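You operate a simulated robot arm through the tools that you are given. There is no shell and no other tool. Be economical: measure what you need, move in short steps, check, and stop when the job is done.

The job below is to be done with a simulated robot arm. You get a single attempt, and the scene is never put back.

Task
Put the juice in the bottle rack and the apple in the fridge drawer.
Fine: shut drawer and fridge. Set down upright: carton. Where these are worked on the way, their far stop is far enough and under half their travel is too little: fridge drawer.
Where things are to end (x, y in the base frame): carton within 60 mm of [1080, 50].

The check looks at the end state, three seconds after you hand in, the way a careful person would. Anything else that was tipped, shoved, dropped, spilled or broken makes it a failure.

Robot
A 7-joint arm with a two-finger parallel gripper on a trunk, on a base that drives. Base frame: it is fixed to the floor where the robot stands at the start and does not move with it; the origin is under the middle of the robot, x ahead of it, y to its left, z up. Readings come in mm, degrees, newtons and seconds.
With the tool pointing down near the work surface it reaches from about 260 to 720 mm from the robot's upright axis, wherever it stands. Its first joint turns from -115.0 to 115.0 degrees. Places, roughly: apple [1500, -500, 1000]; bottle rack of the fridge [1000, 200, 900]; carton [1500, -250, 1000]; fridge door [900, 100, 1200]; fridge drawer [1200, 300, 700]; inside of the fridge drawer [1100, 200, 700]. Payload 3.91 kg.
The TCP is the grasp point between the finger pads, 30 mm short of the fingertips. In the tool frame z runs along the fingers and y along their closing line. The gripper opens to 110 mm. The fingers are 20 mm wide and 10 mm thick; the gripper's body (48 by 112 mm) begins 55 mm behind the TCP.
Orientation is that of the tool frame in the base frame, as [roll, pitch, yaw] about the fixed x, y, z axes, in that order (R = Rz(yaw) Ry(pitch) Rx(roll)). With the fingers straight down and closing along the base's y, the tool's x points along the base's -x, its y along +y and its z along -z.

Tools
- The arm moves only by the tool jog_arm. Its argument "commands" is a list of rows, each a list of 7 numbers: the opening, from 0 (shut) to 1 (fully open), then the shift along the tool's x, y, z in units of 30 mm (1.0 is 30 mm), then the turn, a rotation vector about the tool's x, y, z in units of 6 degrees (1.0 is 6 degrees). In form: [[gripper, tx, ty, tz, wx, wy, wz], ...]. A call has 1 to 10 rows; each row shifts and turns the commanded pose from where the row before left it, along the tool's axes as they then stand. A call with a number of a shift or a turn outside -1 to 1 is refused whole. Rows are played at 5 a second. More than 50 mm and 8.6 degrees between two rows, or a gripper value outside its range, and nothing of the call is played. A pose out of reach is approached as far as the arm can. The call stops where the force on the tool passes 70 N (or 10 N more than at its start, if that is more) or the arm is blocked; 0.2 s more then pass. The fingers move at their own pace (about 108 mm/s each) and stop on an object; they squeeze with about 35 N. The grip force told is the motor's: it shows also when the fingers shut on nothing. Time passes only in rows, and 0.2 s behind the last, so rows that do not move let the fingers close. The reply holds the time, the measured pose of the TCP, the force on the tool along the base axes, the opening and the grip force, in the units named above and with some noise, with the torque about the TCP (base axes, N m) and any sound that the robot's microphone picked up.
- Cameras (640 x 400 px; columns grow to the right, rows downward): "scene" is now at [31.7, 116.5, 1472]; the picture's right is [-0.32, -0.95, 0.00], its down [-0.43, 0.14, -0.89] and it looks along [0.85, -0.28, -0.45] (base axes); focal length 275 px, centre (320, 200). "wrist" rides on the gripper at [72, 17, -103] in the tool frame; the picture's right is [-0.23, 0.97, 0.00], its down [-0.76, -0.18, -0.62] and it looks along [-0.61, -0.14, 0.78] (tool axes); focal length 222 px, centre (320, 200). There is no depth. A picture from a camera that has moved, and an enlarged one, comes with that camera's place and axes in the base frame and with its lens. The place of the scene camera against the robot may be out by one fixed shift of up to 12 mm in any direction.
- capture(camera): a new picture of that camera. It takes no simulated time.
- slide_trunk(by): slides the trunk up (or, below 0, down) by that many mm; the arm and the scene camera ride with it, the base frame stays. It gives what a move gives, with no picture.
- roll_base(legs): drives the robot by 1 to 6 legs, each [ahead, turn to the left] in mm and degrees, along the robot's own axes; the way and the turn of a leg run together, so that a leg with both is an arc; at most 1500 mm and 180 degrees a leg. The arm and the cameras ride along, it lands a little off, and it stops where it bumps. It gives what a move gives.
- pan_tilt(pan, tilt): turns the head with the scene camera to pan (to the left, within 155 degrees either way) and tilt (down, from -29 to 69), counted from straight ahead of the robot. It gives what a move gives.
- enlarge(camera, box): a new picture of the part [left, top, right, bottom] of that camera's present view, enlarged. It takes no simulated time.
- job_done(): hands the job in; it is judged then, once.

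Go step by step. Nothing tells you exact positions but the pictures and the camera data: compare them with the known pose of the tool, close in by small moves and look again before you grip or let go. The budget is 120 turns and 82 pictures, counting those below and the enlarged ones. Unless the task says otherwise, let go and move clear before handing in, and close with one line.

The tools are called after ">>>" by a JSON object that holds its "api" and its "payload". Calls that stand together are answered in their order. jog_arm: Moves the arm, as the interface text tells. Its arguments: {"type":"object","properties":{"commands":{"type":"array","items":{"type":"array","items":{"type":"number"}}}},"required":["commands"]} The other tools are called the same way: slide_trunk (by) slides the trunk up or down; roll_base (legs) drives the base; pan_tilt (pan, tilt) turns the head that bears the scene camera; capture (camera) takes a picture; enlarge (camera, box) takes an enlarged picture of a part of a camera's view; job_done () hands the job in.

At the start:

```text
t: 0.0
tool_pos: [408.6, -143.2, 1297.0]
tcp_rot: [180.0, 0.0, -180.0]
wrist_force: [-0.2, -0.1, 0.4]
ft_torque: [0.03, 0.03, -0.03]
finger_gap: 110.1
gripper_force: 0.0
trunk travel left (down, up): [-550.0, 440.0]
robot x, y, heading: [1.8, -2.3, -0.2]
head pan, tilt: [-18.5, 26.6]
```

scene: 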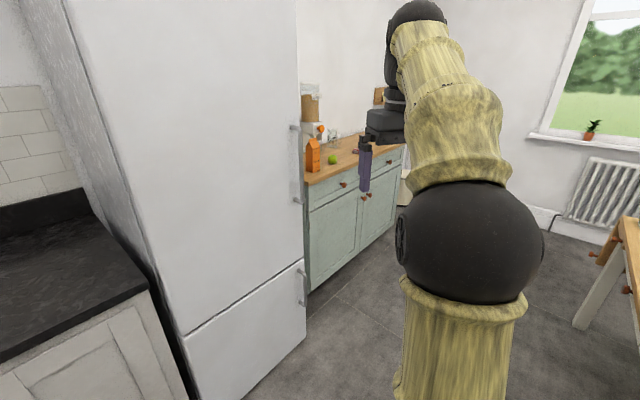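
wrist: 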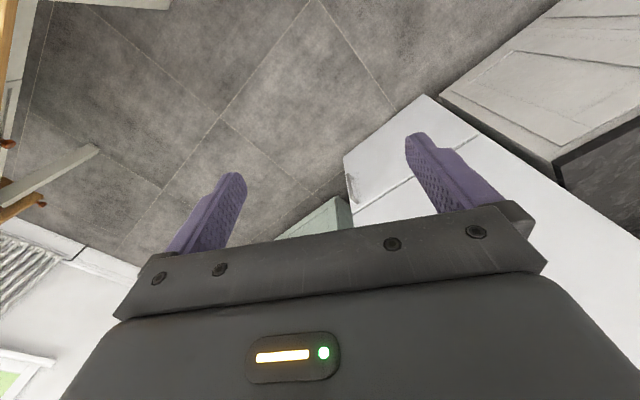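

The fridge stands ahead to the left, turned about 25°, with its door handle on the right edge near (1010, -110). The carton and apple are on the counter behind it. I'll look closer before moving.

>>> {"api": "enlarge", "payload": {"camera": "scene", "box": [230, 80, 420, 200]}}

>>> {"api": "pan_tilt", "payload": {"pan": -75, "tilt": 35}}

>>> {"api": "capture", "payload": {"camera": "scene"}}

```text
3.33 times, centred on (325, 140) of scene
camera zoom: at [31.7, 116.5, 1472.0], right [-0.32, -0.95, 0.0], down [-0.43, 0.14, -0.89], along [0.85, -0.28, -0.45], focal length 917 px, centre (303, 400)
```

zoom: 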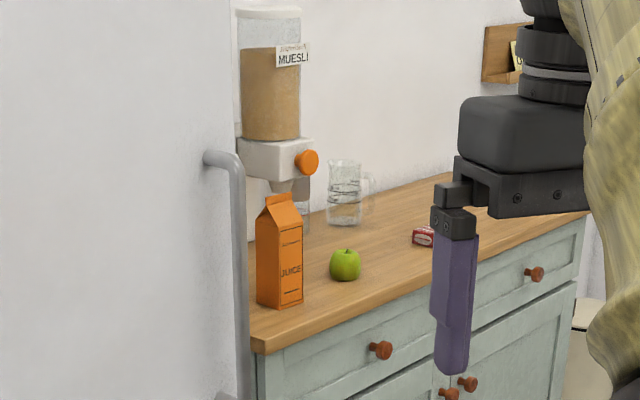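

```text
t: 1.3
tool_pos: [409.9, -144.7, 1298.0]
tcp_rot: [180.0, 0.0, -180.0]
wrist_force: [0.0, 0.1, 0.7]
ft_torque: [0.0, -0.03, 0.02]
finger_gap: 110.0
gripper_force: 0.0
trunk travel left (down, up): [-550.0, 440.0]
robot x, y, heading: [0.7, 1.4, 0.2]
head pan, tilt: [-75.0, 35.0]
```

```text
78 pictures are left
camera scene: at [-32.4, 60.5, 1458.9], right [-0.97, -0.26, 0.0], down [-0.15, 0.55, -0.82], along [0.21, -0.79, -0.57], focal length 275 px, centre (320, 200)
```

scene: 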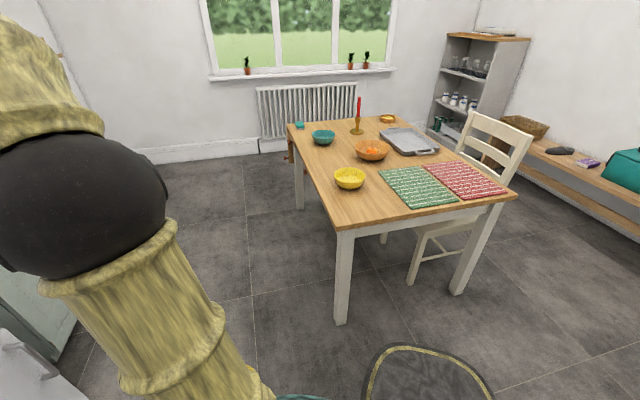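

The floor right of the fridge is free, with the table well behind. I'll drive to about (620, -600), outside the door's swing, and turn to face the handle.

>>> {"api": "roll_base", "payload": {"legs": [[0, -44], [863, 0], [0, 84]]}}

>>> {"api": "pan_tilt", "payload": {"pan": 0, "tilt": 30}}

>>> {"api": "capture", "payload": {"camera": "scene"}}

```text
t: 11.4
tool_pos: [1019.9, -456.2, 1298.4]
tcp_rot: [179.9, 0.0, -141.2]
wrist_force: [-0.1, 0.4, -0.1]
ft_torque: [0.0, 0.03, -0.02]
finger_gap: 109.9
gripper_force: 0.1
trunk travel left (down, up): [-550.0, 440.0]
robot x, y, heading: [613.5, -601.6, 38.8]
head pan, tilt: [-75.0, 35.0]
```

```text
t: 12.9
tool_pos: [1021.5, -455.5, 1298.4]
tcp_rot: [179.9, 0.0, -141.2]
wrist_force: [-0.1, 0.1, 0.5]
ft_torque: [0.01, 0.01, -0.02]
finger_gap: 110.2
gripper_force: 0.0
trunk travel left (down, up): [-550.0, 440.0]
robot x, y, heading: [613.3, -600.8, 38.9]
head pan, tilt: [0.0, 30.0]
```

```text
77 pictures are left
camera scene: at [545.6, -469.5, 1466.7], right [0.63, -0.78, 0.0], down [-0.39, -0.31, -0.87], along [0.67, 0.54, -0.5], focal length 275 px, centre (320, 200)
```

scene: 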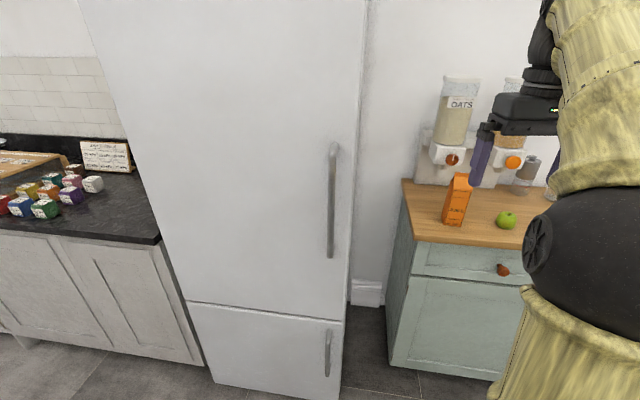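

From the two views the fridge is turned about 31°, with the handle bar near (1018, -130), z 943–1270. I'll bring the gripper level and shift it left.

>>> {"api": "jog_arm", "payload": {"commands": [[0.8, 0, 0.57, 0, 0, -1, 0], [0.8, 0, 0.57, 0, 0, -1, 0], [0.8, 0, 0.57, 0, 0, -1, 0], [0.8, 0, 0.57, 0, 0, -1, 0], [0.8, 0, 0.57, 0, 0, -1, 0], [0.8, 0, 0.57, 0, 0, -1, 0], [0.8, 0, 0.57, 0, 0, -1, 0], [0.8, 0, 0.57, 0, 0, -1, 0]]}}

>>> {"api": "jog_arm", "payload": {"commands": [[0.8, 0, 0.57, 0, 0, -1, 0], [0.8, 0, 0.57, 0, 0, -1, 0], [0.8, 0, 0.57, 0, 0, -1, 0], [0.8, 0, 0.57, 0, 0, -1, 0], [0.8, 0, 0.57, 0, 0, -1, 0], [0.8, 0, 0.57, 0, 0, -1, 0], [0.8, 0, 0.57, 0, 0, -1, 0]]}}

>>> {"api": "slide_trunk", "payload": {"by": -188}}

>>> {"api": "capture", "payload": {"camera": "scene"}}

>>> {"api": "capture", "payload": {"camera": "wrist"}}

```text
t: 14.7
tool_pos: [981.8, -297.4, 1279.5]
tcp_rot: [-180.0, 47.7, -141.2]
wrist_force: [1.4, 1.7, -0.2]
ft_torque: [-0.02, 0.06, -0.03]
finger_gap: 87.9
gripper_force: 0.1
out of reach, approached as far as the arm can: row 8
trunk travel left (down, up): [-550.0, 440.0]
robot x, y, heading: [610.2, -597.6, 38.9]
head pan, tilt: [0.0, 30.0]
```

```text
t: 16.3
tool_pos: [907.1, -206.0, 1281.3]
tcp_rot: [22.9, 90.0, 61.8]
wrist_force: [0.1, -0.3, 0.4]
ft_torque: [-0.04, -0.01, -0.04]
finger_gap: 87.8
gripper_force: 0.0
out of reach, approached as far as the arm can: row 4
trunk travel left (down, up): [-550.0, 440.0]
robot x, y, heading: [613.5, -599.7, 38.7]
head pan, tilt: [0.0, 30.0]
```

```text
t: 18.4
tool_pos: [908.2, -205.3, 1091.5]
tcp_rot: [-160.2, 89.0, -121.5]
wrist_force: [0.1, 0.0, -0.5]
ft_torque: [-0.02, 0.04, -0.02]
finger_gap: 87.9
gripper_force: 0.1
trunk travel left (down, up): [-362.0, 628.0]
robot x, y, heading: [615.1, -602.3, 39.1]
head pan, tilt: [0.0, 30.0]
```

```text
76 pictures are left
camera scene: at [545.4, -469.5, 1284.1], right [0.63, -0.78, 0.0], down [-0.39, -0.31, -0.87], along [0.67, 0.54, -0.5], focal length 275 px, centre (320, 200)
```

scene: 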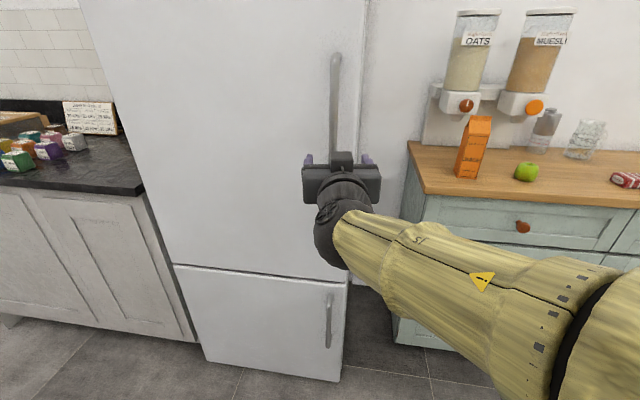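

```text
75 pictures are left
camera wrist: at [817.8, -258.6, 1021.4], right [-0.61, 0.76, 0.22], down [-0.37, -0.52, 0.77], along [0.7, 0.39, 0.6], focal length 222 px, centre (320, 200)
```

wrist: 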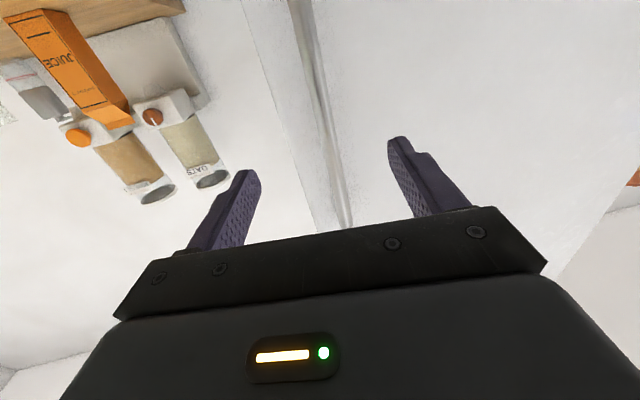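

The handle is about 130 mm ahead of the gripper and centred between the fingers. I'll advance 90 mm and look.

>>> {"api": "jog_arm", "payload": {"commands": [[0.8, 0, 0, 1, 0, 0, 0], [0.8, 0, 0, 1, 0, 0, 0], [0.8, 0, 0, 1, 0, 0, 0], [0.8, 0, 0, 0, 0, 0, 0]]}}

>>> {"api": "capture", "payload": {"camera": "wrist"}}

>>> {"api": "enlarge", "payload": {"camera": "scene", "box": [260, 80, 420, 180]}}

```text
t: 19.4
tool_pos: [977.9, -150.9, 1094.7]
tcp_rot: [-116.1, 89.9, -77.3]
wrist_force: [-0.2, 0.1, -0.2]
ft_torque: [0.05, -0.03, 0.0]
finger_gap: 87.8
gripper_force: 0.0
trunk travel left (down, up): [-362.0, 628.0]
robot x, y, heading: [612.9, -600.9, 38.9]
head pan, tilt: [0.0, 30.0]
```

```text
74 pictures are left
camera wrist: at [887.8, -202.4, 1022.1], right [-0.61, 0.76, 0.23], down [-0.37, -0.53, 0.76], along [0.7, 0.38, 0.61], focal length 222 px, centre (320, 200)
```

wrist: 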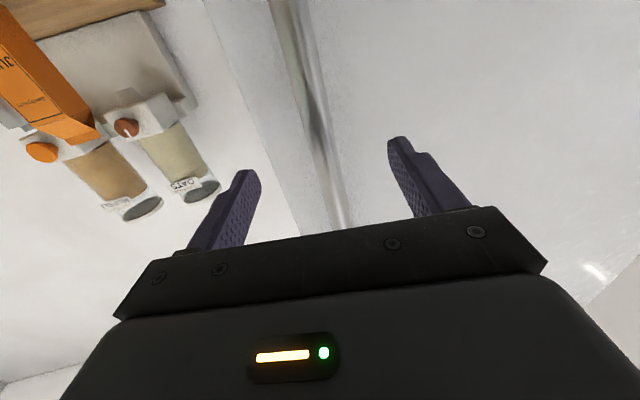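

```text
4.00 times, centred on (340, 130) of scene
camera zoom: at [545.6, -469.2, 1278.4], right [0.63, -0.78, 0.0], down [-0.39, -0.31, -0.87], along [0.67, 0.54, -0.5], focal length 1100 px, centre (240, 480)
```

zoom: 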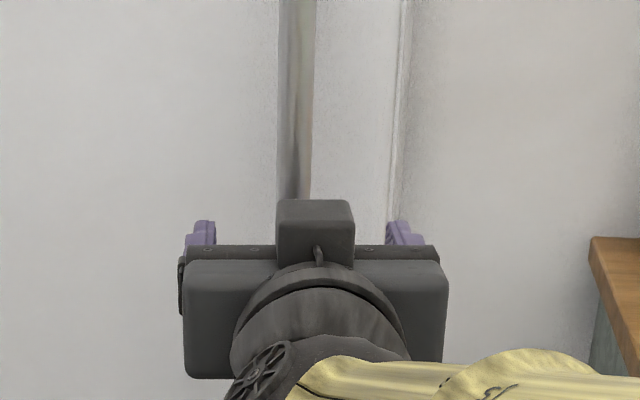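

The bar is between the fingers about 40 mm ahead. I'll advance and close on it.

>>> {"api": "jog_arm", "payload": {"commands": [[0.8, 0, 0.15, 0.6, 0, 0, 0], [0.8, 0, 0, 0.6, 0, 0, 0], [0.8, 0, 0, 0, 0, 0, 0], [0, 0, 0, 0, 0, 0, 0], [0, 0, 0, 0, 0, 0, 0], [0, 0, 0, 0, 0, 0, 0]]}}

>>> {"api": "capture", "payload": {"camera": "wrist"}}

```text
t: 20.8
tool_pos: [1002.4, -125.6, 1094.4]
tcp_rot: [161.3, 90.0, -159.9]
wrist_force: [1.0, 0.6, 0.7]
ft_torque: [0.02, -0.04, 0.01]
finger_gap: 17.4
gripper_force: 45.0
trunk travel left (down, up): [-362.0, 628.0]
robot x, y, heading: [612.0, -602.6, 39.0]
head pan, tilt: [0.0, 30.0]
```

```text
72 pictures are left
camera wrist: at [912.9, -176.9, 1022.5], right [-0.61, 0.76, 0.23], down [-0.37, -0.53, 0.76], along [0.7, 0.38, 0.61], focal length 222 px, centre (320, 200)
```

wrist: 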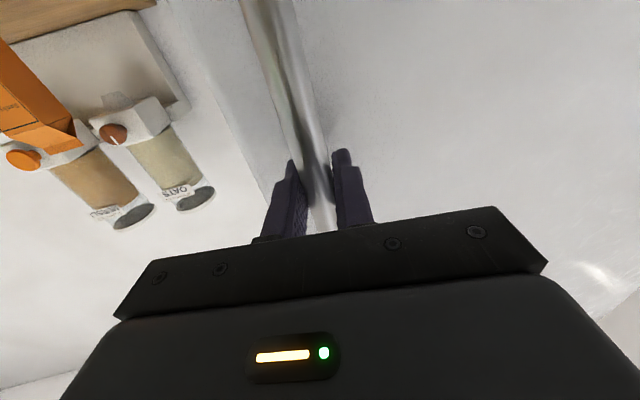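

The fingers are on the bar (17 mm). I'll pull along the door's arc, gently at first.

>>> {"api": "jog_arm", "payload": {"commands": [[0, 0, 0.13, -0.47, 0.17, 0, 0], [0, 0, 0.13, -0.47, 0.17, 0, 0], [0, 0, 0.26, -0.93, 0.33, 0, 0]]}}

```text
t: 21.6
tool_pos: [947.9, -147.5, 1093.7]
tcp_rot: [161.9, 89.9, -163.3]
wrist_force: [0.1, -2.5, 0.9]
ft_torque: [-0.16, 0.2, 0.27]
finger_gap: 17.8
gripper_force: 44.5
trunk travel left (down, up): [-362.0, 628.0]
robot x, y, heading: [612.7, -601.8, 38.6]
head pan, tilt: [0.0, 30.0]
```

The door follows freely. I'll continue the arc.

>>> {"api": "jog_arm", "payload": {"commands": [[0, 0, 0.296, -0.92, 0.33, 0, 0], [0, 0, 0.312, -0.915, 0.33, 0, 0], [0, 0, 0.328, -0.91, 0.33, 0, 0], [0, 0, 0.343, -0.904, 0.33, 0, 0], [0, 0, 0.36, -0.898, 0.33, 0, 0], [0, 0, 0.375, -0.891, 0.33, 0, 0], [0, 0, 0.39, -0.885, 0.33, 0, 0]]}}

>>> {"api": "capture", "payload": {"camera": "scene"}}

```text
t: 23.1
tool_pos: [746.9, -175.1, 1094.6]
tcp_rot: [-175.2, 89.9, -154.3]
wrist_force: [-3.0, -25.7, -16.0]
ft_torque: [0.26, -0.47, 0.15]
finger_gap: 17.9
gripper_force: 45.2
trunk travel left (down, up): [-362.0, 628.0]
robot x, y, heading: [616.6, -598.1, 38.8]
head pan, tilt: [0.0, 30.0]
```

```text
71 pictures are left
camera scene: at [545.2, -472.2, 1278.7], right [0.63, -0.78, 0.0], down [-0.39, -0.31, -0.87], along [0.67, 0.54, -0.5], focal length 275 px, centre (320, 200)
```

scene: 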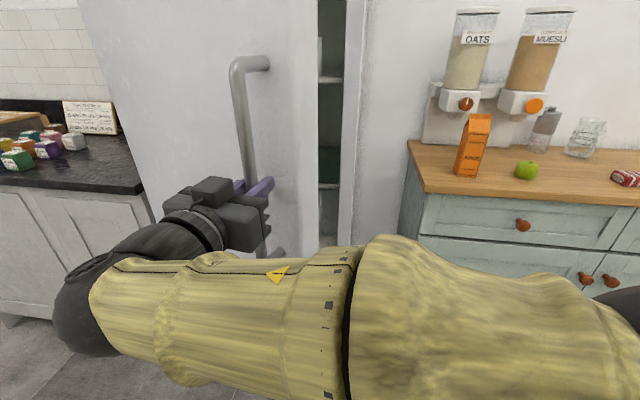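

The door is about 28° open with the hinge fitted at (776, 373), radius about 545. I'll release the bar, back off and look at the door's inner edge.

>>> {"api": "jog_arm", "payload": {"commands": [[0.6, 0, 0, 0, 0, 0, 0], [0.6, 0, 0, 0, 0, 0, 0], [0.6, 0, 0, -1, 0, 0, 0], [0.6, 0, 0, -1, 0, 0, 0], [0.6, 0, 0, -1, 0, 0, 0], [0.2, 0, -1, 0, 0, 0, 0], [0.2, 0, -1, 0, 0, 0, 0], [0, 0, -1, 0, 0, 0, 0]]}}

>>> {"api": "capture", "payload": {"camera": "scene"}}

>>> {"api": "capture", "payload": {"camera": "wrist"}}

```text
t: 25.1
tool_pos: [704.3, -267.7, 1071.7]
tcp_rot: [-120.5, 85.6, -99.9]
wrist_force: [-0.1, -0.4, 0.6]
ft_torque: [-0.01, 0.01, 0.02]
finger_gap: 0.0
gripper_force: 34.7
trunk travel left (down, up): [-362.0, 628.0]
robot x, y, heading: [610.5, -601.0, 38.9]
head pan, tilt: [0.0, 30.0]
stopped in row 8: the arm was blocked; the commanded pose is now the measured one
```

```text
70 pictures are left
camera scene: at [545.7, -469.6, 1278.8], right [0.63, -0.78, 0.0], down [-0.39, -0.31, -0.87], along [0.67, 0.54, -0.5], focal length 275 px, centre (320, 200)
```

scene: 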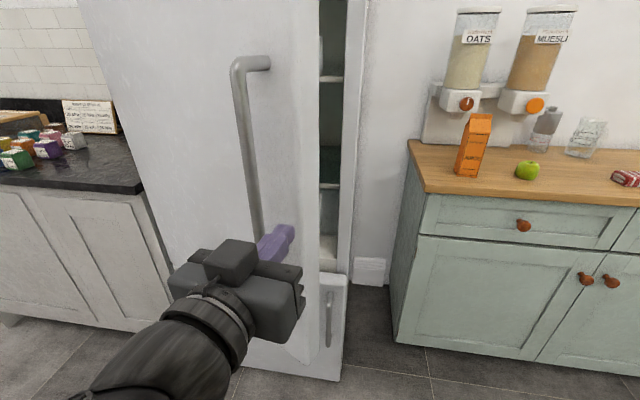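

```text
69 pictures are left
camera wrist: at [601.5, -294.0, 1003.2], right [-0.34, 0.93, 0.16], down [-0.51, -0.33, 0.8], along [0.79, 0.19, 0.58], focal length 222 px, centre (320, 200)
```

wrist: 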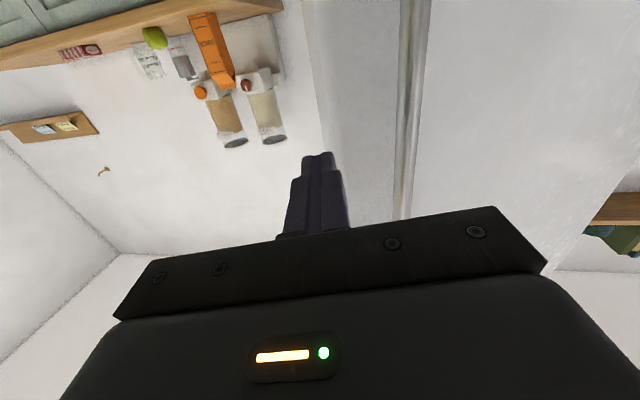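

The arm folded too tightly there. I'll back the base 150 mm and then bring the fingers around the door's free edge.

>>> {"api": "roll_base", "payload": {"legs": [[-150, 0]]}}

>>> {"api": "jog_arm", "payload": {"commands": [[0, 0, -0.23, 1, 0, 0, 0], [0, 0, -0.23, 1, 0, 0, 0], [0, 0, -0.23, 1, 0, 0, 0], [0, 0, -0.23, 1, 0, 0, 0], [0, 0, -0.23, 1, 0, 0, 0], [0, 0, -0.23, 1, 0, 0, 0], [0, 0, -0.23, 1, 0, 0, 0], [0, 0, -0.23, 1, 0, 0, 0]]}}

>>> {"api": "jog_arm", "payload": {"commands": [[0, 0, 0, 0, -1, 0, 0], [0, 0, 0, 0, -1, 0, 0], [0, 0, 0, 0, -1, 0, 0], [0, 0, 0, 0, -1, 0, 0], [0, 0, 0, 0, -1, 0, 0], [0, 0, 0, 0, -1, 0, 0], [0, 0, 0, 0, -1, 0, 0], [0, 0, 0, 0, -1, 0, 0], [0, 0, 0, 0, -1, 0, 0]]}}

>>> {"api": "capture", "payload": {"camera": "scene"}}

>>> {"api": "capture", "payload": {"camera": "wrist"}}

```text
t: 26.4
tool_pos: [623.6, -332.1, 1071.9]
tcp_rot: [-121.0, 85.6, -100.6]
wrist_force: [0.1, 0.3, -0.2]
ft_torque: [0.0, 0.02, 0.02]
finger_gap: 0.1
gripper_force: 35.1
trunk travel left (down, up): [-362.0, 628.0]
robot x, y, heading: [531.6, -665.5, 38.4]
head pan, tilt: [0.0, 30.0]
stopped in leg 1: the robot was blocked; the commanded pose is now the measured one
```

```text
t: 28.2
tool_pos: [869.9, -301.2, 1064.8]
tcp_rot: [-120.6, 85.8, -100.3]
wrist_force: [-0.1, 0.6, -1.0]
ft_torque: [-0.01, 0.01, -0.01]
finger_gap: 0.1
gripper_force: 35.4
trunk travel left (down, up): [-362.0, 628.0]
robot x, y, heading: [534.2, -661.9, 38.8]
head pan, tilt: [0.0, 30.0]
```

```text
t: 30.0
tool_pos: [852.5, -227.0, 1085.6]
tcp_rot: [-179.4, 84.3, -114.0]
wrist_force: [4.0, -41.0, -1.4]
ft_torque: [0.4, 0.04, 0.42]
finger_gap: 0.2
gripper_force: 35.1
out of reach, approached as far as the arm can: row 6, 7, 8, 9
trunk travel left (down, up): [-362.0, 628.0]
robot x, y, heading: [533.6, -666.6, 38.7]
head pan, tilt: [0.0, 30.0]
stopped in row 9: the force on the tool passed its limit (the readings are from after the stop); the commanded pose is now the measured one
```

```text
68 pictures are left
camera scene: at [466.5, -540.4, 1279.6], right [0.62, -0.78, 0.0], down [-0.39, -0.31, -0.87], along [0.68, 0.54, -0.5], focal length 275 px, centre (320, 200)
```

scene: 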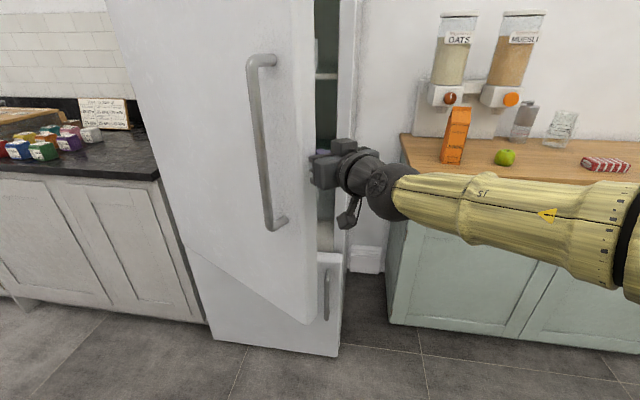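

```text
67 pictures are left
camera wrist: at [793.3, -320.2, 1022.2], right [-0.88, 0.43, 0.23], down [-0.07, -0.57, 0.82], along [0.48, 0.7, 0.53], focal length 222 px, centre (320, 200)
```

wrist: 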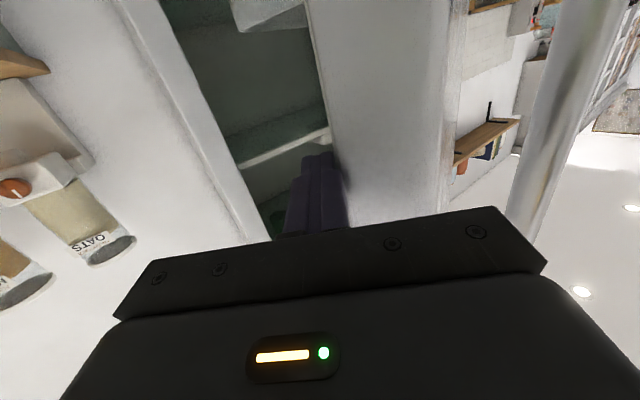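

The fingertip is resting on the door's edge face, just short of its inner side. I'll back off, shift right, go in, then push left.

>>> {"api": "jog_arm", "payload": {"commands": [[0, 0, 0, -1, 0, 0, 0], [0, 0, -1, 0, 0, 0, 0], [0, 0, -0.9, 0, 0, 0, 0], [0, 0, 0, 1, 0, 0, 0], [0, 0, 0, 1, 0, 0, 0], [0, 0, 0, 0.7, 0, 0, 0]]}}

>>> {"api": "capture", "payload": {"camera": "wrist"}}

```text
t: 31.0
tool_pos: [891.3, -221.8, 1101.5]
tcp_rot: [176.4, 84.1, -119.6]
wrist_force: [3.0, -37.8, -4.1]
ft_torque: [0.36, 0.02, 0.36]
finger_gap: 0.0
gripper_force: 35.3
out of reach, approached as far as the arm can: row 1, 2, 3
trunk travel left (down, up): [-362.0, 628.0]
robot x, y, heading: [535.0, -667.1, 38.5]
head pan, tilt: [0.0, 30.0]
stopped in row 4: the force on the tool passed its limit (the readings are from after the stop); the commanded pose is now the measured one
```

```text
66 pictures are left
camera wrist: at [829.4, -313.2, 1040.8], right [-0.86, 0.45, 0.23], down [-0.07, -0.57, 0.82], along [0.5, 0.69, 0.52], focal length 222 px, centre (320, 200)
```

wrist: 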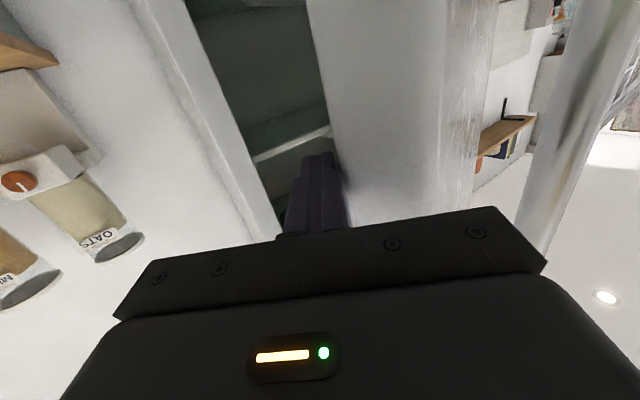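

My push only drags the edge face and the wrist is near its limits. I'll back off and turn the tool back to a heading of about 38°.

>>> {"api": "jog_arm", "payload": {"commands": [[0, 0, 0, -1, 0, 0, 0], [0, 0, 0, -1, 0, 0, 0], [0, 0, 0, 0, 1, 0, 0], [0, 0, 0, 0, 1, 0, 0], [0, 0, 0, 0, 1, 0, 0], [0, 0, 0, 0, 1, 0, 0], [0, 0, -0.8, 0, 0, 0, 0]]}}

>>> {"api": "capture", "payload": {"camera": "wrist"}}

>>> {"api": "capture", "payload": {"camera": "scene"}}

```text
t: 32.6
tool_pos: [870.7, -261.0, 1116.1]
tcp_rot: [-155.7, 83.8, -115.2]
wrist_force: [-0.3, 0.6, -0.1]
ft_torque: [-0.01, -0.01, 0.02]
finger_gap: 0.1
gripper_force: 34.6
out of reach, approached as far as the arm can: row 1, 2
trunk travel left (down, up): [-362.0, 628.0]
robot x, y, heading: [532.6, -664.5, 38.8]
head pan, tilt: [0.0, 30.0]
```

```text
65 pictures are left
camera wrist: at [778.7, -322.0, 1054.5], right [-0.62, 0.76, 0.18], down [-0.32, -0.46, 0.83], along [0.71, 0.46, 0.53], focal length 222 px, centre (320, 200)
```

wrist: 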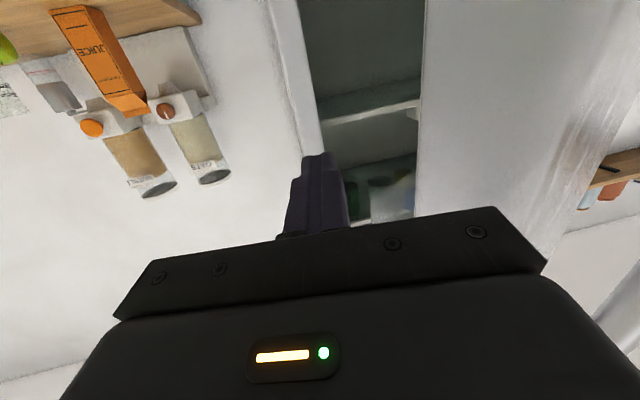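

```text
64 pictures are left
camera scene: at [465.3, -534.0, 1278.6], right [0.62, -0.78, 0.0], down [-0.39, -0.31, -0.87], along [0.68, 0.54, -0.5], focal length 275 px, centre (320, 200)
```

scene: 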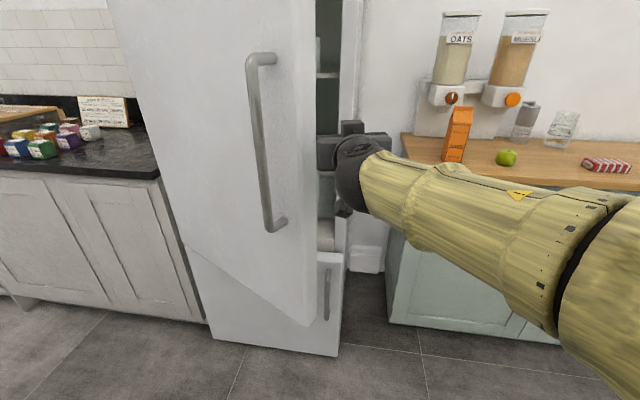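

The fingers now point into the gap. I'll go forward about 90 mm, then push left.

>>> {"api": "jog_arm", "payload": {"commands": [[0, 0, 0, 1, 0, 0, 0], [0, 0, 0, 1, 0, 0, 0], [0, 0, 0, 1, 0, 0, 0], [0, 0, 0.7, 0.3, 0, 0, 0], [0, 0, 1, 0, 0, 0, 0], [0, 0, 1, 0, 0, 0, 0]]}}

>>> {"api": "capture", "payload": {"camera": "wrist"}}

```text
t: 33.4
tool_pos: [948.1, -226.1, 1112.0]
tcp_rot: [-159.0, 84.3, -121.1]
wrist_force: [3.3, -35.9, -7.0]
ft_torque: [0.92, -0.42, 2.62]
finger_gap: 0.2
gripper_force: 34.8
trunk travel left (down, up): [-362.0, 628.0]
robot x, y, heading: [529.1, -669.6, 38.7]
head pan, tilt: [0.0, 30.0]
stopped in row 4: the force on the tool passed its limit (the readings are from after the stop); the commanded pose is now the measured one
```

```text
63 pictures are left
camera wrist: at [855.2, -283.4, 1048.7], right [-0.59, 0.78, 0.19], down [-0.34, -0.46, 0.82], along [0.73, 0.42, 0.54], focal length 222 px, centre (320, 200)
```

wrist: 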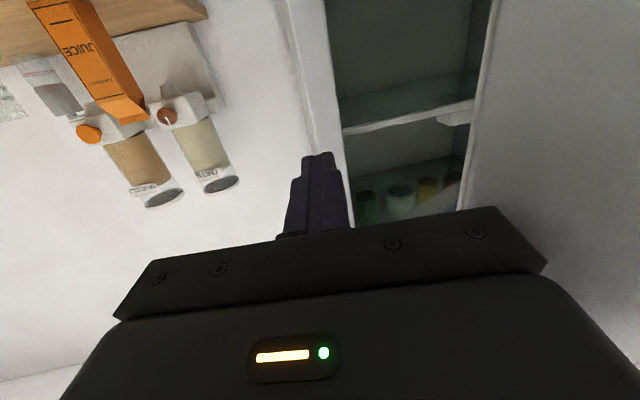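

The hand's side touched the door edge. I'll shift right, go 60 mm deeper so the hand is behind the edge, and then push left.

>>> {"api": "jog_arm", "payload": {"commands": [[0, 0, -0.7, 0, 0, 0, 0], [0, 0, -0.8, 0, 0, 0, 0], [0, 0, 0, 1, 0, 0, 0], [0, 0, 0, 1, 0, 0, 0], [0, 0, 0.8, 0, 0, 0, 0], [0, 0, 0.8, 0, 0, 0, 0], [0, 0, 0.8, 0, 0, 0, 0], [0, 0, 0.8, 0, 0, 0, 0]]}}

>>> {"api": "capture", "payload": {"camera": "scene"}}

```text
t: 35.2
tool_pos: [982.6, -167.7, 1103.6]
tcp_rot: [-152.8, 84.1, -116.1]
wrist_force: [4.6, -31.4, -0.6]
ft_torque: [0.43, -0.07, 3.95]
finger_gap: 0.0
gripper_force: 35.1
trunk travel left (down, up): [-362.0, 628.0]
robot x, y, heading: [531.3, -665.1, 38.4]
head pan, tilt: [0.0, 30.0]
stopped in row 8: the force on the tool passed its limit (the readings are from after the stop); the commanded pose is now the measured one
```

```text
62 pictures are left
camera scene: at [466.5, -539.6, 1279.4], right [0.62, -0.78, 0.0], down [-0.39, -0.31, -0.87], along [0.68, 0.54, -0.5], focal length 275 px, centre (320, 200)
```

scene: 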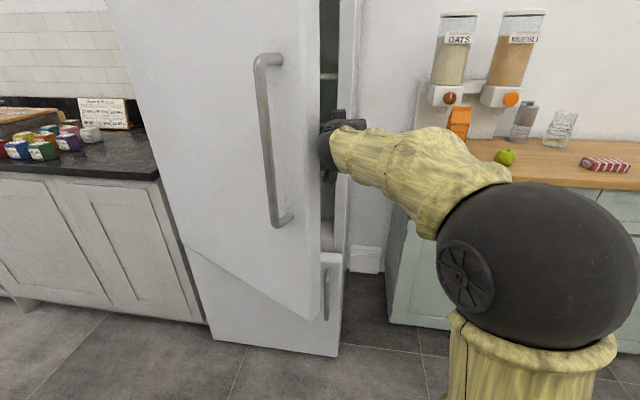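

The contact is still mostly radial. Pulling toward -x should hook the hand behind the door's inner edge.

>>> {"api": "jog_arm", "payload": {"commands": [[0, 0, 0.4, -0.7, 0, 0, 0], [0, 0, 0.4, -0.7, 0, 0, 0], [0, 0, 0.4, -0.7, 0, 0, 0], [0, 0, 0.4, -0.7, 0, 0, 0], [0, 0, 0.4, -0.7, 0, 0, 0], [0, 0, 0.4, -0.7, 0, 0, 0]]}}

>>> {"api": "capture", "payload": {"camera": "scene"}}

>>> {"api": "capture", "payload": {"camera": "wrist"}}

```text
t: 36.6
tool_pos: [832.1, -178.9, 1110.4]
tcp_rot: [-151.9, 83.8, -114.6]
wrist_force: [0.0, 1.2, 0.1]
ft_torque: [0.06, 0.03, 0.0]
finger_gap: 0.0
gripper_force: 34.2
trunk travel left (down, up): [-362.0, 628.0]
robot x, y, heading: [532.2, -663.2, 38.6]
head pan, tilt: [0.0, 30.0]
```

```text
61 pictures are left
camera scene: at [465.6, -534.4, 1278.7], right [0.62, -0.78, 0.0], down [-0.39, -0.31, -0.87], along [0.68, 0.54, -0.5], focal length 275 px, centre (320, 200)
```

scene: 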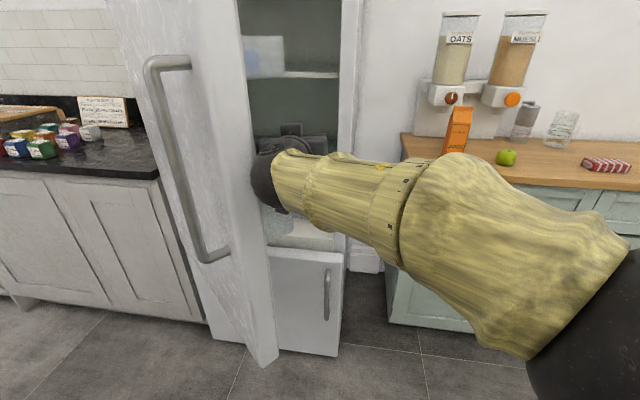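

```text
60 pictures are left
camera wrist: at [738.6, -233.7, 1045.9], right [-0.58, 0.8, 0.18], down [-0.35, -0.44, 0.83], along [0.73, 0.42, 0.54], focal length 222 px, centre (320, 200)
```

wrist: 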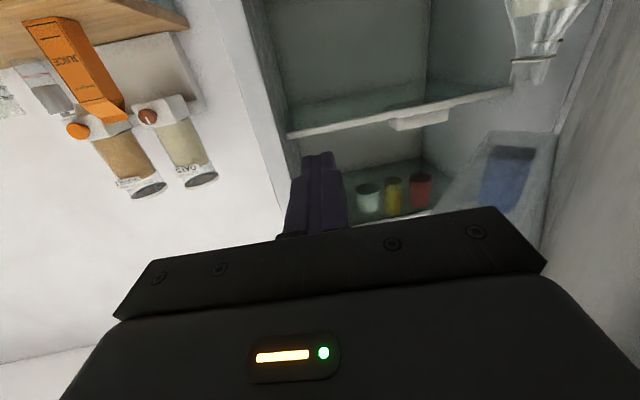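

The door is swinging open. I'll sweep it further by turning the base left with the arm behind the edge.

>>> {"api": "roll_base", "payload": {"legs": [[0, 18]]}}

>>> {"api": "capture", "payload": {"camera": "scene"}}

>>> {"api": "capture", "payload": {"camera": "wrist"}}

```text
t: 37.8
tool_pos: [755.0, -127.8, 1109.7]
tcp_rot: [-152.5, 83.8, -105.9]
wrist_force: [0.9, 0.2, 0.6]
ft_torque: [-0.01, 0.0, 0.02]
finger_gap: 0.0
gripper_force: 35.2
trunk travel left (down, up): [-362.0, 628.0]
robot x, y, heading: [541.6, -661.9, 41.9]
head pan, tilt: [0.0, 30.0]
stopped in leg 1: the robot was blocked; the commanded pose is now the measured one
```

```text
59 pictures are left
camera scene: at [466.9, -532.3, 1278.8], right [0.66, -0.75, 0.0], down [-0.37, -0.33, -0.87], along [0.65, 0.57, -0.5], focal length 275 px, centre (320, 200)
```

scene: 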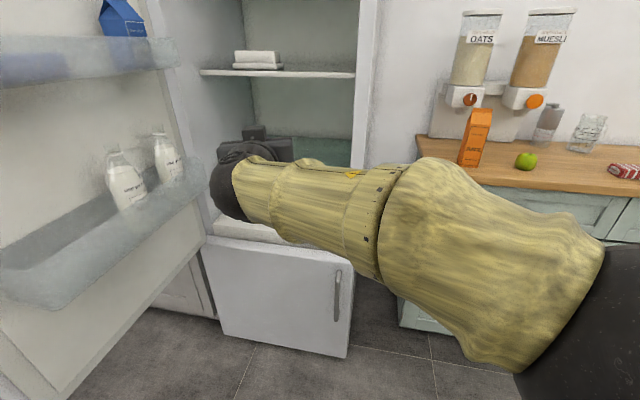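

```text
58 pictures are left
camera wrist: at [670.7, -198.2, 1046.4], right [-0.7, 0.69, 0.18], down [-0.27, -0.49, 0.83], along [0.66, 0.53, 0.54], focal length 222 px, centre (320, 200)
```

wrist: 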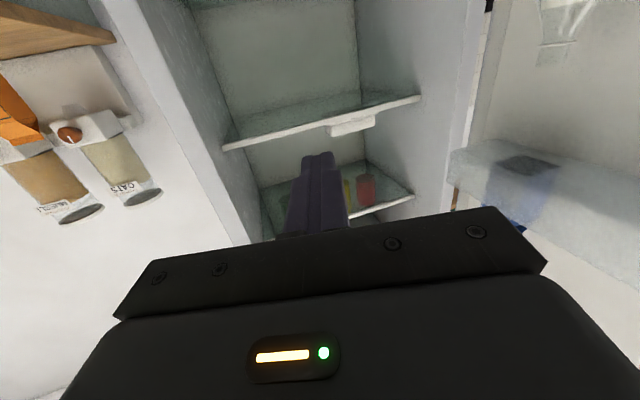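

The door has swung wide open and shows its racks. The base turn got blocked, so I'll look around the base for what stopped it.

>>> {"api": "pan_tilt", "payload": {"pan": 70, "tilt": 45}}

>>> {"api": "capture", "payload": {"camera": "scene"}}

>>> {"api": "pan_tilt", "payload": {"pan": -150, "tilt": 50}}

>>> {"api": "capture", "payload": {"camera": "scene"}}

```text
t: 39.2
tool_pos: [755.3, -127.9, 1109.2]
tcp_rot: [-152.4, 83.8, -105.6]
wrist_force: [0.5, 0.7, -0.1]
ft_torque: [0.0, 0.03, -0.03]
finger_gap: 0.1
gripper_force: 34.8
trunk travel left (down, up): [-362.0, 628.0]
robot x, y, heading: [539.5, -663.3, 41.7]
head pan, tilt: [70.0, 45.0]
```

```text
57 pictures are left
camera scene: at [368.9, -516.5, 1256.1], right [0.93, 0.37, 0.0], down [0.26, -0.66, -0.71], along [-0.26, 0.66, -0.71], focal length 275 px, centre (320, 200)
```

scene: 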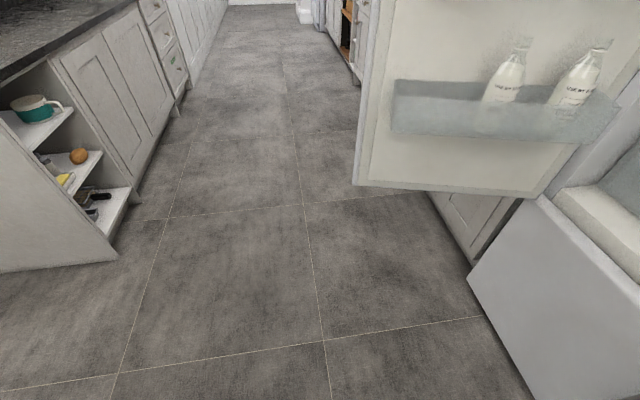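

```text
t: 42.4
tool_pos: [754.5, -128.0, 1110.4]
tcp_rot: [-152.3, 83.8, -105.7]
wrist_force: [0.6, -0.5, 0.6]
ft_torque: [0.0, 0.0, 0.01]
finger_gap: 0.0
gripper_force: 34.8
trunk travel left (down, up): [-362.0, 628.0]
robot x, y, heading: [538.9, -658.1, 41.7]
head pan, tilt: [-150.0, 50.0]
```

```text
56 pictures are left
camera scene: at [374.5, -665.2, 1249.2], right [-0.95, 0.32, 0.0], down [0.24, 0.73, -0.64], along [-0.2, -0.61, -0.77], focal length 275 px, centre (320, 200)
```

scene: 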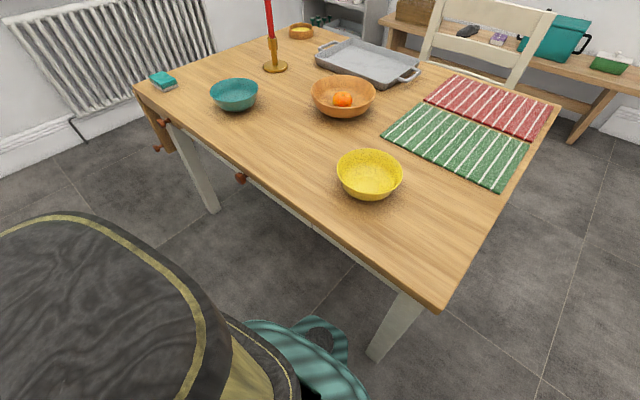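

The table edge is right behind the base, so I must not back up here. The door is open about 100°. Next I'll look at the fridge interior and drawer.

>>> {"api": "pan_tilt", "payload": {"pan": 5, "tilt": 32}}

>>> {"api": "jog_arm", "payload": {"commands": [[0, 0, -1, 0, 0, 0, 0], [0, 0, -1, 0, 0, 0, 0], [0, 0, -1, 0, 0, 0, 0], [0, 0, -1, 0, 0, 0, 0], [0, 0, -1, 0, 0, 0, 0], [0, 0, -1, 0, 0, 0, 0], [0, 0, -1, 0, 0, 0, 0]]}}

>>> {"api": "capture", "payload": {"camera": "scene"}}

```text
t: 44.8
tool_pos: [754.2, -126.2, 1108.7]
tcp_rot: [-152.3, 83.9, -105.7]
wrist_force: [0.6, 0.0, 0.3]
ft_torque: [0.04, 0.01, 0.01]
finger_gap: 0.0
gripper_force: 35.4
trunk travel left (down, up): [-362.0, 628.0]
robot x, y, heading: [539.4, -660.1, 41.5]
head pan, tilt: [5.0, 32.0]
```

```text
t: 46.4
tool_pos: [908.9, -271.0, 1119.4]
tcp_rot: [-152.5, 83.8, -105.7]
wrist_force: [-0.1, 0.3, 0.8]
ft_torque: [0.01, -0.01, 0.01]
finger_gap: 0.0
gripper_force: 35.1
trunk travel left (down, up): [-362.0, 628.0]
robot x, y, heading: [544.1, -658.3, 41.6]
head pan, tilt: [5.0, 32.0]
```

```text
55 pictures are left
camera scene: at [460.3, -526.9, 1275.5], right [0.73, -0.69, 0.0], down [-0.36, -0.39, -0.85], along [0.58, 0.62, -0.53], focal length 275 px, centre (320, 200)
```

scene: 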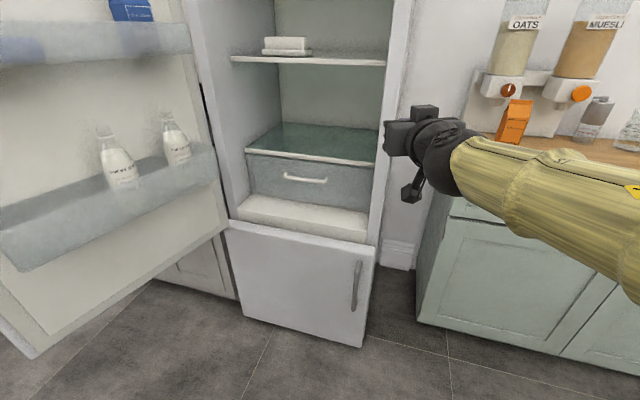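

The fridge drawer sits below the glass shelf with a horizontal bar handle near (1085, 235, 765). I'll take a safe route away from the table to a spot in front of the fridge, facing it squarely.

>>> {"api": "roll_base", "payload": {"legs": [[100, 0], [0, -93], [-333, 0], [0, 83]]}}

>>> {"api": "pan_tilt", "payload": {"pan": 0, "tilt": 30}}

>>> {"api": "capture", "payload": {"camera": "scene"}}

```text
t: 56.8
tool_pos: [835.7, -9.5, 1119.8]
tcp_rot: [-152.4, 83.8, -115.0]
wrist_force: [0.0, -0.7, -0.4]
ft_torque: [0.0, 0.02, 0.05]
finger_gap: 0.1
gripper_force: 35.3
trunk travel left (down, up): [-362.0, 628.0]
robot x, y, heading: [410.9, -330.4, 32.3]
head pan, tilt: [5.0, 32.0]
```

```text
t: 57.5
tool_pos: [835.1, -9.2, 1120.2]
tcp_rot: [-152.4, 83.9, -114.9]
wrist_force: [0.1, 0.0, 0.0]
ft_torque: [-0.01, 0.0, 0.0]
finger_gap: 0.0
gripper_force: 34.7
trunk travel left (down, up): [-362.0, 628.0]
robot x, y, heading: [413.3, -337.0, 32.6]
head pan, tilt: [0.0, 30.0]
```

```text
54 pictures are left
camera scene: at [359.0, -195.9, 1278.7], right [0.54, -0.84, 0.0], down [-0.42, -0.27, -0.87], along [0.73, 0.47, -0.5], focal length 275 px, centre (320, 200)
```

scene: 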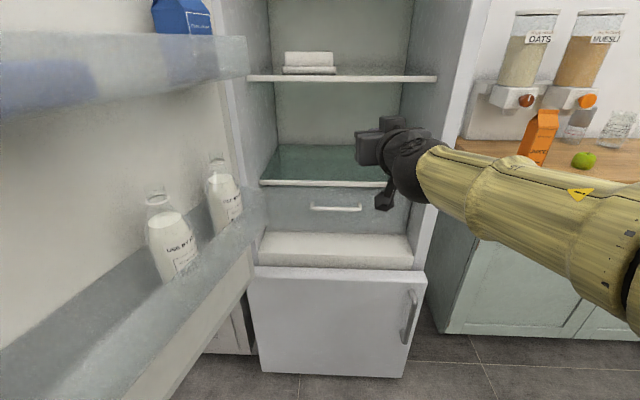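

The drawer handle triangulates to (1045, 182, 797). I'll level the tool, roll it 90° so the fingers close vertically, and lower the trunk.

>>> {"api": "jog_arm", "payload": {"commands": [[0.6, 0, 0.8, 0, 0.8, 0, 0], [0.6, 0, 0.8, 0, 0, -0.9, 0], [0.6, 0, 0, 0, 0, 0, 1], [0.6, 0, 0, 0, 0, 0, 1], [0.6, 0, 0, 0, 0, 0, 1], [0.6, 0, 0, 0, 0, 0, 1], [0.6, 0, 0, 0, 0, 0, 1], [0.6, 0, 0, 0, 0, 0, 1], [0.6, 0, 0, 0, 0, 0, 1], [0.6, 0, 0, 0, 0, 0, 1]]}}

>>> {"api": "jog_arm", "payload": {"commands": [[0.6, 0, 0, 0, 0, 0, 1], [0.6, 0, 0, 0, 0, 0, 1], [0.6, 0, 0, 0, 0, 0, 1], [0.6, 0, 0, 0, 0, 0, 1], [0.6, 0, 0, 0, 0, 0, 1], [0.6, 0, 0, 0, 0, 0, 1], [0.6, 0, 0, 0, 0, 0, 1], [0.6, 0, 0, 0, 0, 0, 0.47]]}}

>>> {"api": "slide_trunk", "payload": {"by": -323}}

>>> {"api": "capture", "payload": {"camera": "scene"}}

>>> {"api": "capture", "payload": {"camera": "wrist"}}

```text
t: 59.7
tool_pos: [807.3, 30.6, 1117.0]
tcp_rot: [89.8, 45.2, 122.7]
wrist_force: [0.2, -0.2, -0.7]
ft_torque: [-0.01, -0.02, 0.01]
finger_gap: 66.0
gripper_force: 0.0
trunk travel left (down, up): [-362.0, 628.0]
robot x, y, heading: [410.6, -334.9, 32.3]
head pan, tilt: [0.0, 30.0]
```

```text
t: 61.5
tool_pos: [806.6, 42.5, 1211.8]
tcp_rot: [90.2, 0.7, 122.9]
wrist_force: [0.1, 0.3, 0.3]
ft_torque: [0.03, -0.01, 0.01]
finger_gap: 66.1
gripper_force: 0.1
out of reach, approached as far as the arm can: row 4, 5, 6, 7, 8
trunk travel left (down, up): [-362.0, 628.0]
robot x, y, heading: [410.5, -335.3, 32.3]
head pan, tilt: [0.0, 30.0]
```

```text
t: 64.7
tool_pos: [806.0, 42.3, 889.8]
tcp_rot: [90.2, 0.7, 122.9]
wrist_force: [-0.6, -0.6, 0.4]
ft_torque: [0.0, 0.02, -0.03]
finger_gap: 65.9
gripper_force: 0.1
trunk travel left (down, up): [-39.0, 951.0]
robot x, y, heading: [413.1, -331.4, 32.6]
head pan, tilt: [0.0, 30.0]
```

```text
53 pictures are left
camera scene: at [359.0, -195.9, 955.7], right [0.54, -0.84, 0.0], down [-0.42, -0.27, -0.87], along [0.73, 0.47, -0.5], focal length 275 px, centre (320, 200)
```

scene: 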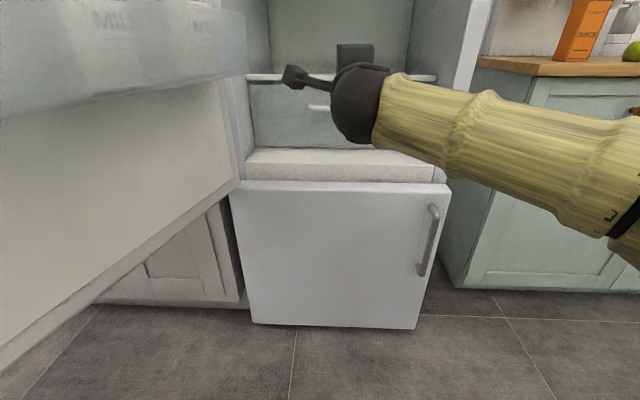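

```text
52 pictures are left
camera wrist: at [680.5, 47.5, 907.3], right [0.12, -0.18, 0.98], down [-0.11, -0.98, -0.17], along [0.99, -0.09, -0.14], focal length 222 px, centre (320, 200)
```

wrist: 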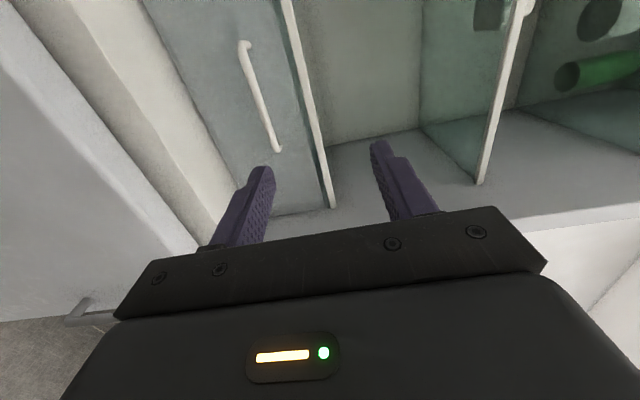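

The wrist view confirms the handle at about (1045, 184, 793). I need to come down from z 890 to about 795.

>>> {"api": "slide_trunk", "payload": {"by": -38}}

>>> {"api": "jog_arm", "payload": {"commands": [[0.6, 0, -0.6, 0, 0, 0, 0], [0.6, 0, -0.6, 0, 0, 0, 0], [0.6, 0, -0.6, 0, 0, 0, 0]]}}

```text
t: 65.5
tool_pos: [805.9, 43.2, 852.4]
tcp_rot: [90.3, 0.7, 123.0]
wrist_force: [0.1, 0.5, 0.1]
ft_torque: [0.0, 0.01, 0.02]
finger_gap: 66.1
gripper_force: 0.1
trunk travel left (down, up): [-1.0, 989.0]
robot x, y, heading: [413.4, -331.5, 32.2]
head pan, tilt: [0.0, 30.0]
```

```text
t: 66.3
tool_pos: [805.1, 42.2, 852.0]
tcp_rot: [90.2, 0.7, 122.9]
wrist_force: [0.1, 0.6, -0.2]
ft_torque: [0.0, 0.01, 0.01]
finger_gap: 66.0
gripper_force: 0.2
out of reach, approached as far as the arm can: row 1, 2, 3
trunk travel left (down, up): [-1.0, 989.0]
robot x, y, heading: [412.3, -335.9, 32.5]
head pan, tilt: [0.0, 30.0]
```

The arm is at a limit in this pose. I'll reach forward a bit to see whether it can come down there.

>>> {"api": "jog_arm", "payload": {"commands": [[0.6, 0, 0, 1, 0, 0, 0], [0.6, 0, 0, 1, 0, 0, 0], [0.6, 0, 0, 1, 0, 0, 0]]}}

>>> {"api": "capture", "payload": {"camera": "scene"}}

```text
t: 67.3
tool_pos: [851.2, 122.6, 852.6]
tcp_rot: [90.1, 1.5, 127.0]
wrist_force: [-0.3, 1.3, -0.7]
ft_torque: [0.0, -0.02, -0.08]
finger_gap: 66.0
gripper_force: 0.1
trunk travel left (down, up): [-1.0, 989.0]
robot x, y, heading: [409.6, -333.2, 32.5]
head pan, tilt: [0.0, 30.0]
stopped in row 3: the arm was blocked; the commanded pose is now the measured one
```

```text
51 pictures are left
camera scene: at [358.8, -195.1, 917.4], right [0.54, -0.84, 0.0], down [-0.42, -0.27, -0.87], along [0.73, 0.46, -0.5], focal length 275 px, centre (320, 200)
```

scene: 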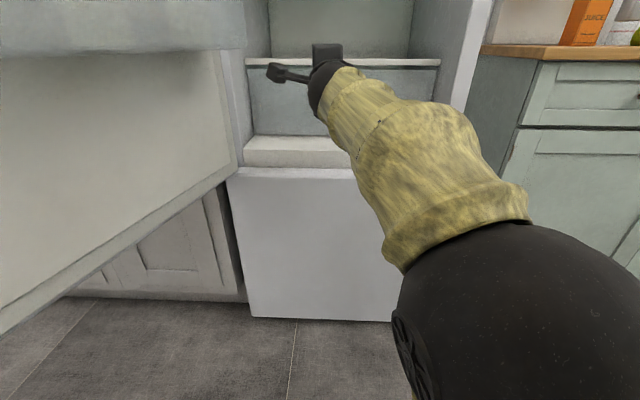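

The elbow bumps the base when the tool is level this low. I'll raise the trunk and pitch the fingers about 45° down instead; the shelf edge leaves room for that.

>>> {"api": "slide_trunk", "payload": {"by": 180}}

>>> {"api": "jog_arm", "payload": {"commands": [[0.5, -0.6, 0, -0.5, 1, -0.75, 0], [0.5, -0.6, 0, 0, 1, 0, 0], [0.5, -0.6, 0, 0, 1, 0, 0], [0.5, 0, 0, 0, 1, 0, 0], [0.5, 0, 0, 0, 1, 0, 0], [0.5, 0, 0, 0, 1, 0, 0], [0.5, 0, 0, 0, 1, 0, 0], [0.5, 0, 0, 0, 0.5, 0, 0]]}}

>>> {"api": "capture", "payload": {"camera": "scene"}}

```text
t: 69.3
tool_pos: [853.2, 118.1, 1033.0]
tcp_rot: [90.1, 1.3, 126.6]
wrist_force: [-0.8, -0.5, -0.1]
ft_torque: [0.02, 0.04, 0.01]
finger_gap: 65.7
gripper_force: 0.1
trunk travel left (down, up): [-181.0, 809.0]
robot x, y, heading: [410.4, -338.9, 32.5]
head pan, tilt: [0.0, 30.0]
```

```text
t: 71.1
tool_pos: [870.1, 56.7, 1022.0]
tcp_rot: [135.1, 1.6, 122.0]
wrist_force: [0.4, -0.1, -0.3]
ft_torque: [0.0, 0.0, -0.02]
finger_gap: 55.1
gripper_force: 0.2
out of reach, approached as far as the arm can: row 8
trunk travel left (down, up): [-181.0, 809.0]
robot x, y, heading: [409.6, -330.8, 32.4]
head pan, tilt: [0.0, 30.0]
```

```text
50 pictures are left
camera scene: at [359.4, -195.7, 1097.6], right [0.54, -0.84, 0.0], down [-0.42, -0.27, -0.87], along [0.73, 0.46, -0.5], focal length 275 px, centre (320, 200)
```

scene: 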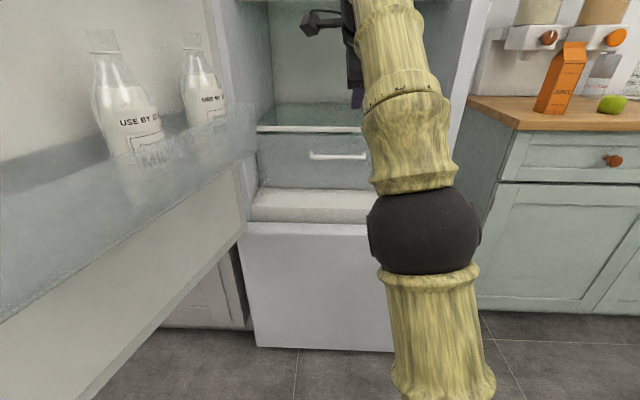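

The arm is now in a more natural configuration. I'll lower the trunk and test a further descent.

>>> {"api": "slide_trunk", "payload": {"by": -180}}

>>> {"api": "jog_arm", "payload": {"commands": [[0.4, 0, -0.5, 0.5, 0, 0, 0], [0.4, 0, -0.5, 0.5, 0, 0, 0]]}}

>>> {"api": "capture", "payload": {"camera": "wrist"}}

>>> {"api": "capture", "payload": {"camera": "scene"}}

```text
t: 73.1
tool_pos: [871.4, 56.7, 843.1]
tcp_rot: [134.9, 1.6, 122.0]
wrist_force: [0.3, -0.4, 0.1]
ft_torque: [0.0, 0.01, -0.01]
finger_gap: 54.9
gripper_force: 0.1
trunk travel left (down, up): [-1.0, 989.0]
robot x, y, heading: [411.9, -332.4, 32.4]
head pan, tilt: [0.0, 30.0]
```

```text
t: 73.7
tool_pos: [871.9, 57.5, 798.0]
tcp_rot: [134.9, 1.6, 122.1]
wrist_force: [0.0, -0.2, 0.1]
ft_torque: [0.04, 0.03, 0.01]
finger_gap: 43.7
gripper_force: 0.1
trunk travel left (down, up): [-1.0, 989.0]
robot x, y, heading: [411.2, -333.9, 32.5]
head pan, tilt: [0.0, 30.0]
```

```text
49 pictures are left
camera wrist: at [781.3, 88.6, 882.0], right [0.69, 0.19, 0.7], down [-0.08, -0.94, 0.34], along [0.72, -0.29, -0.64], focal length 222 px, centre (320, 200)
```

wrist: 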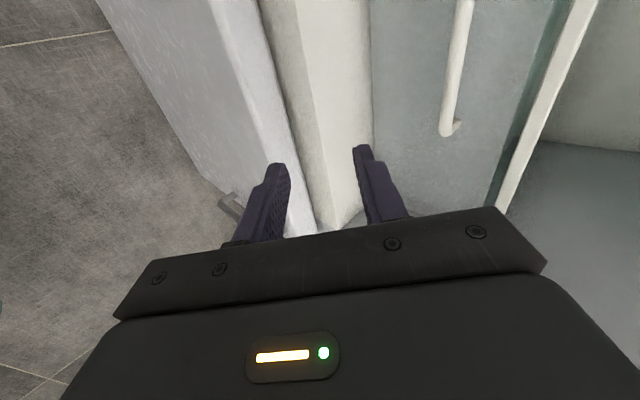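

```text
48 pictures are left
camera scene: at [359.2, -195.8, 917.7], right [0.54, -0.84, 0.0], down [-0.42, -0.27, -0.87], along [0.73, 0.46, -0.5], focal length 275 px, centre (320, 200)
```

scene: 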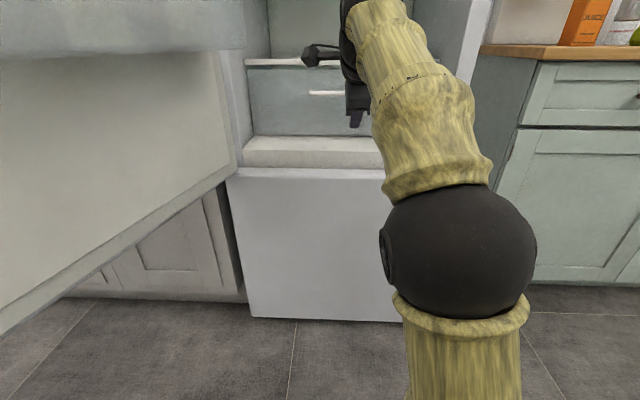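

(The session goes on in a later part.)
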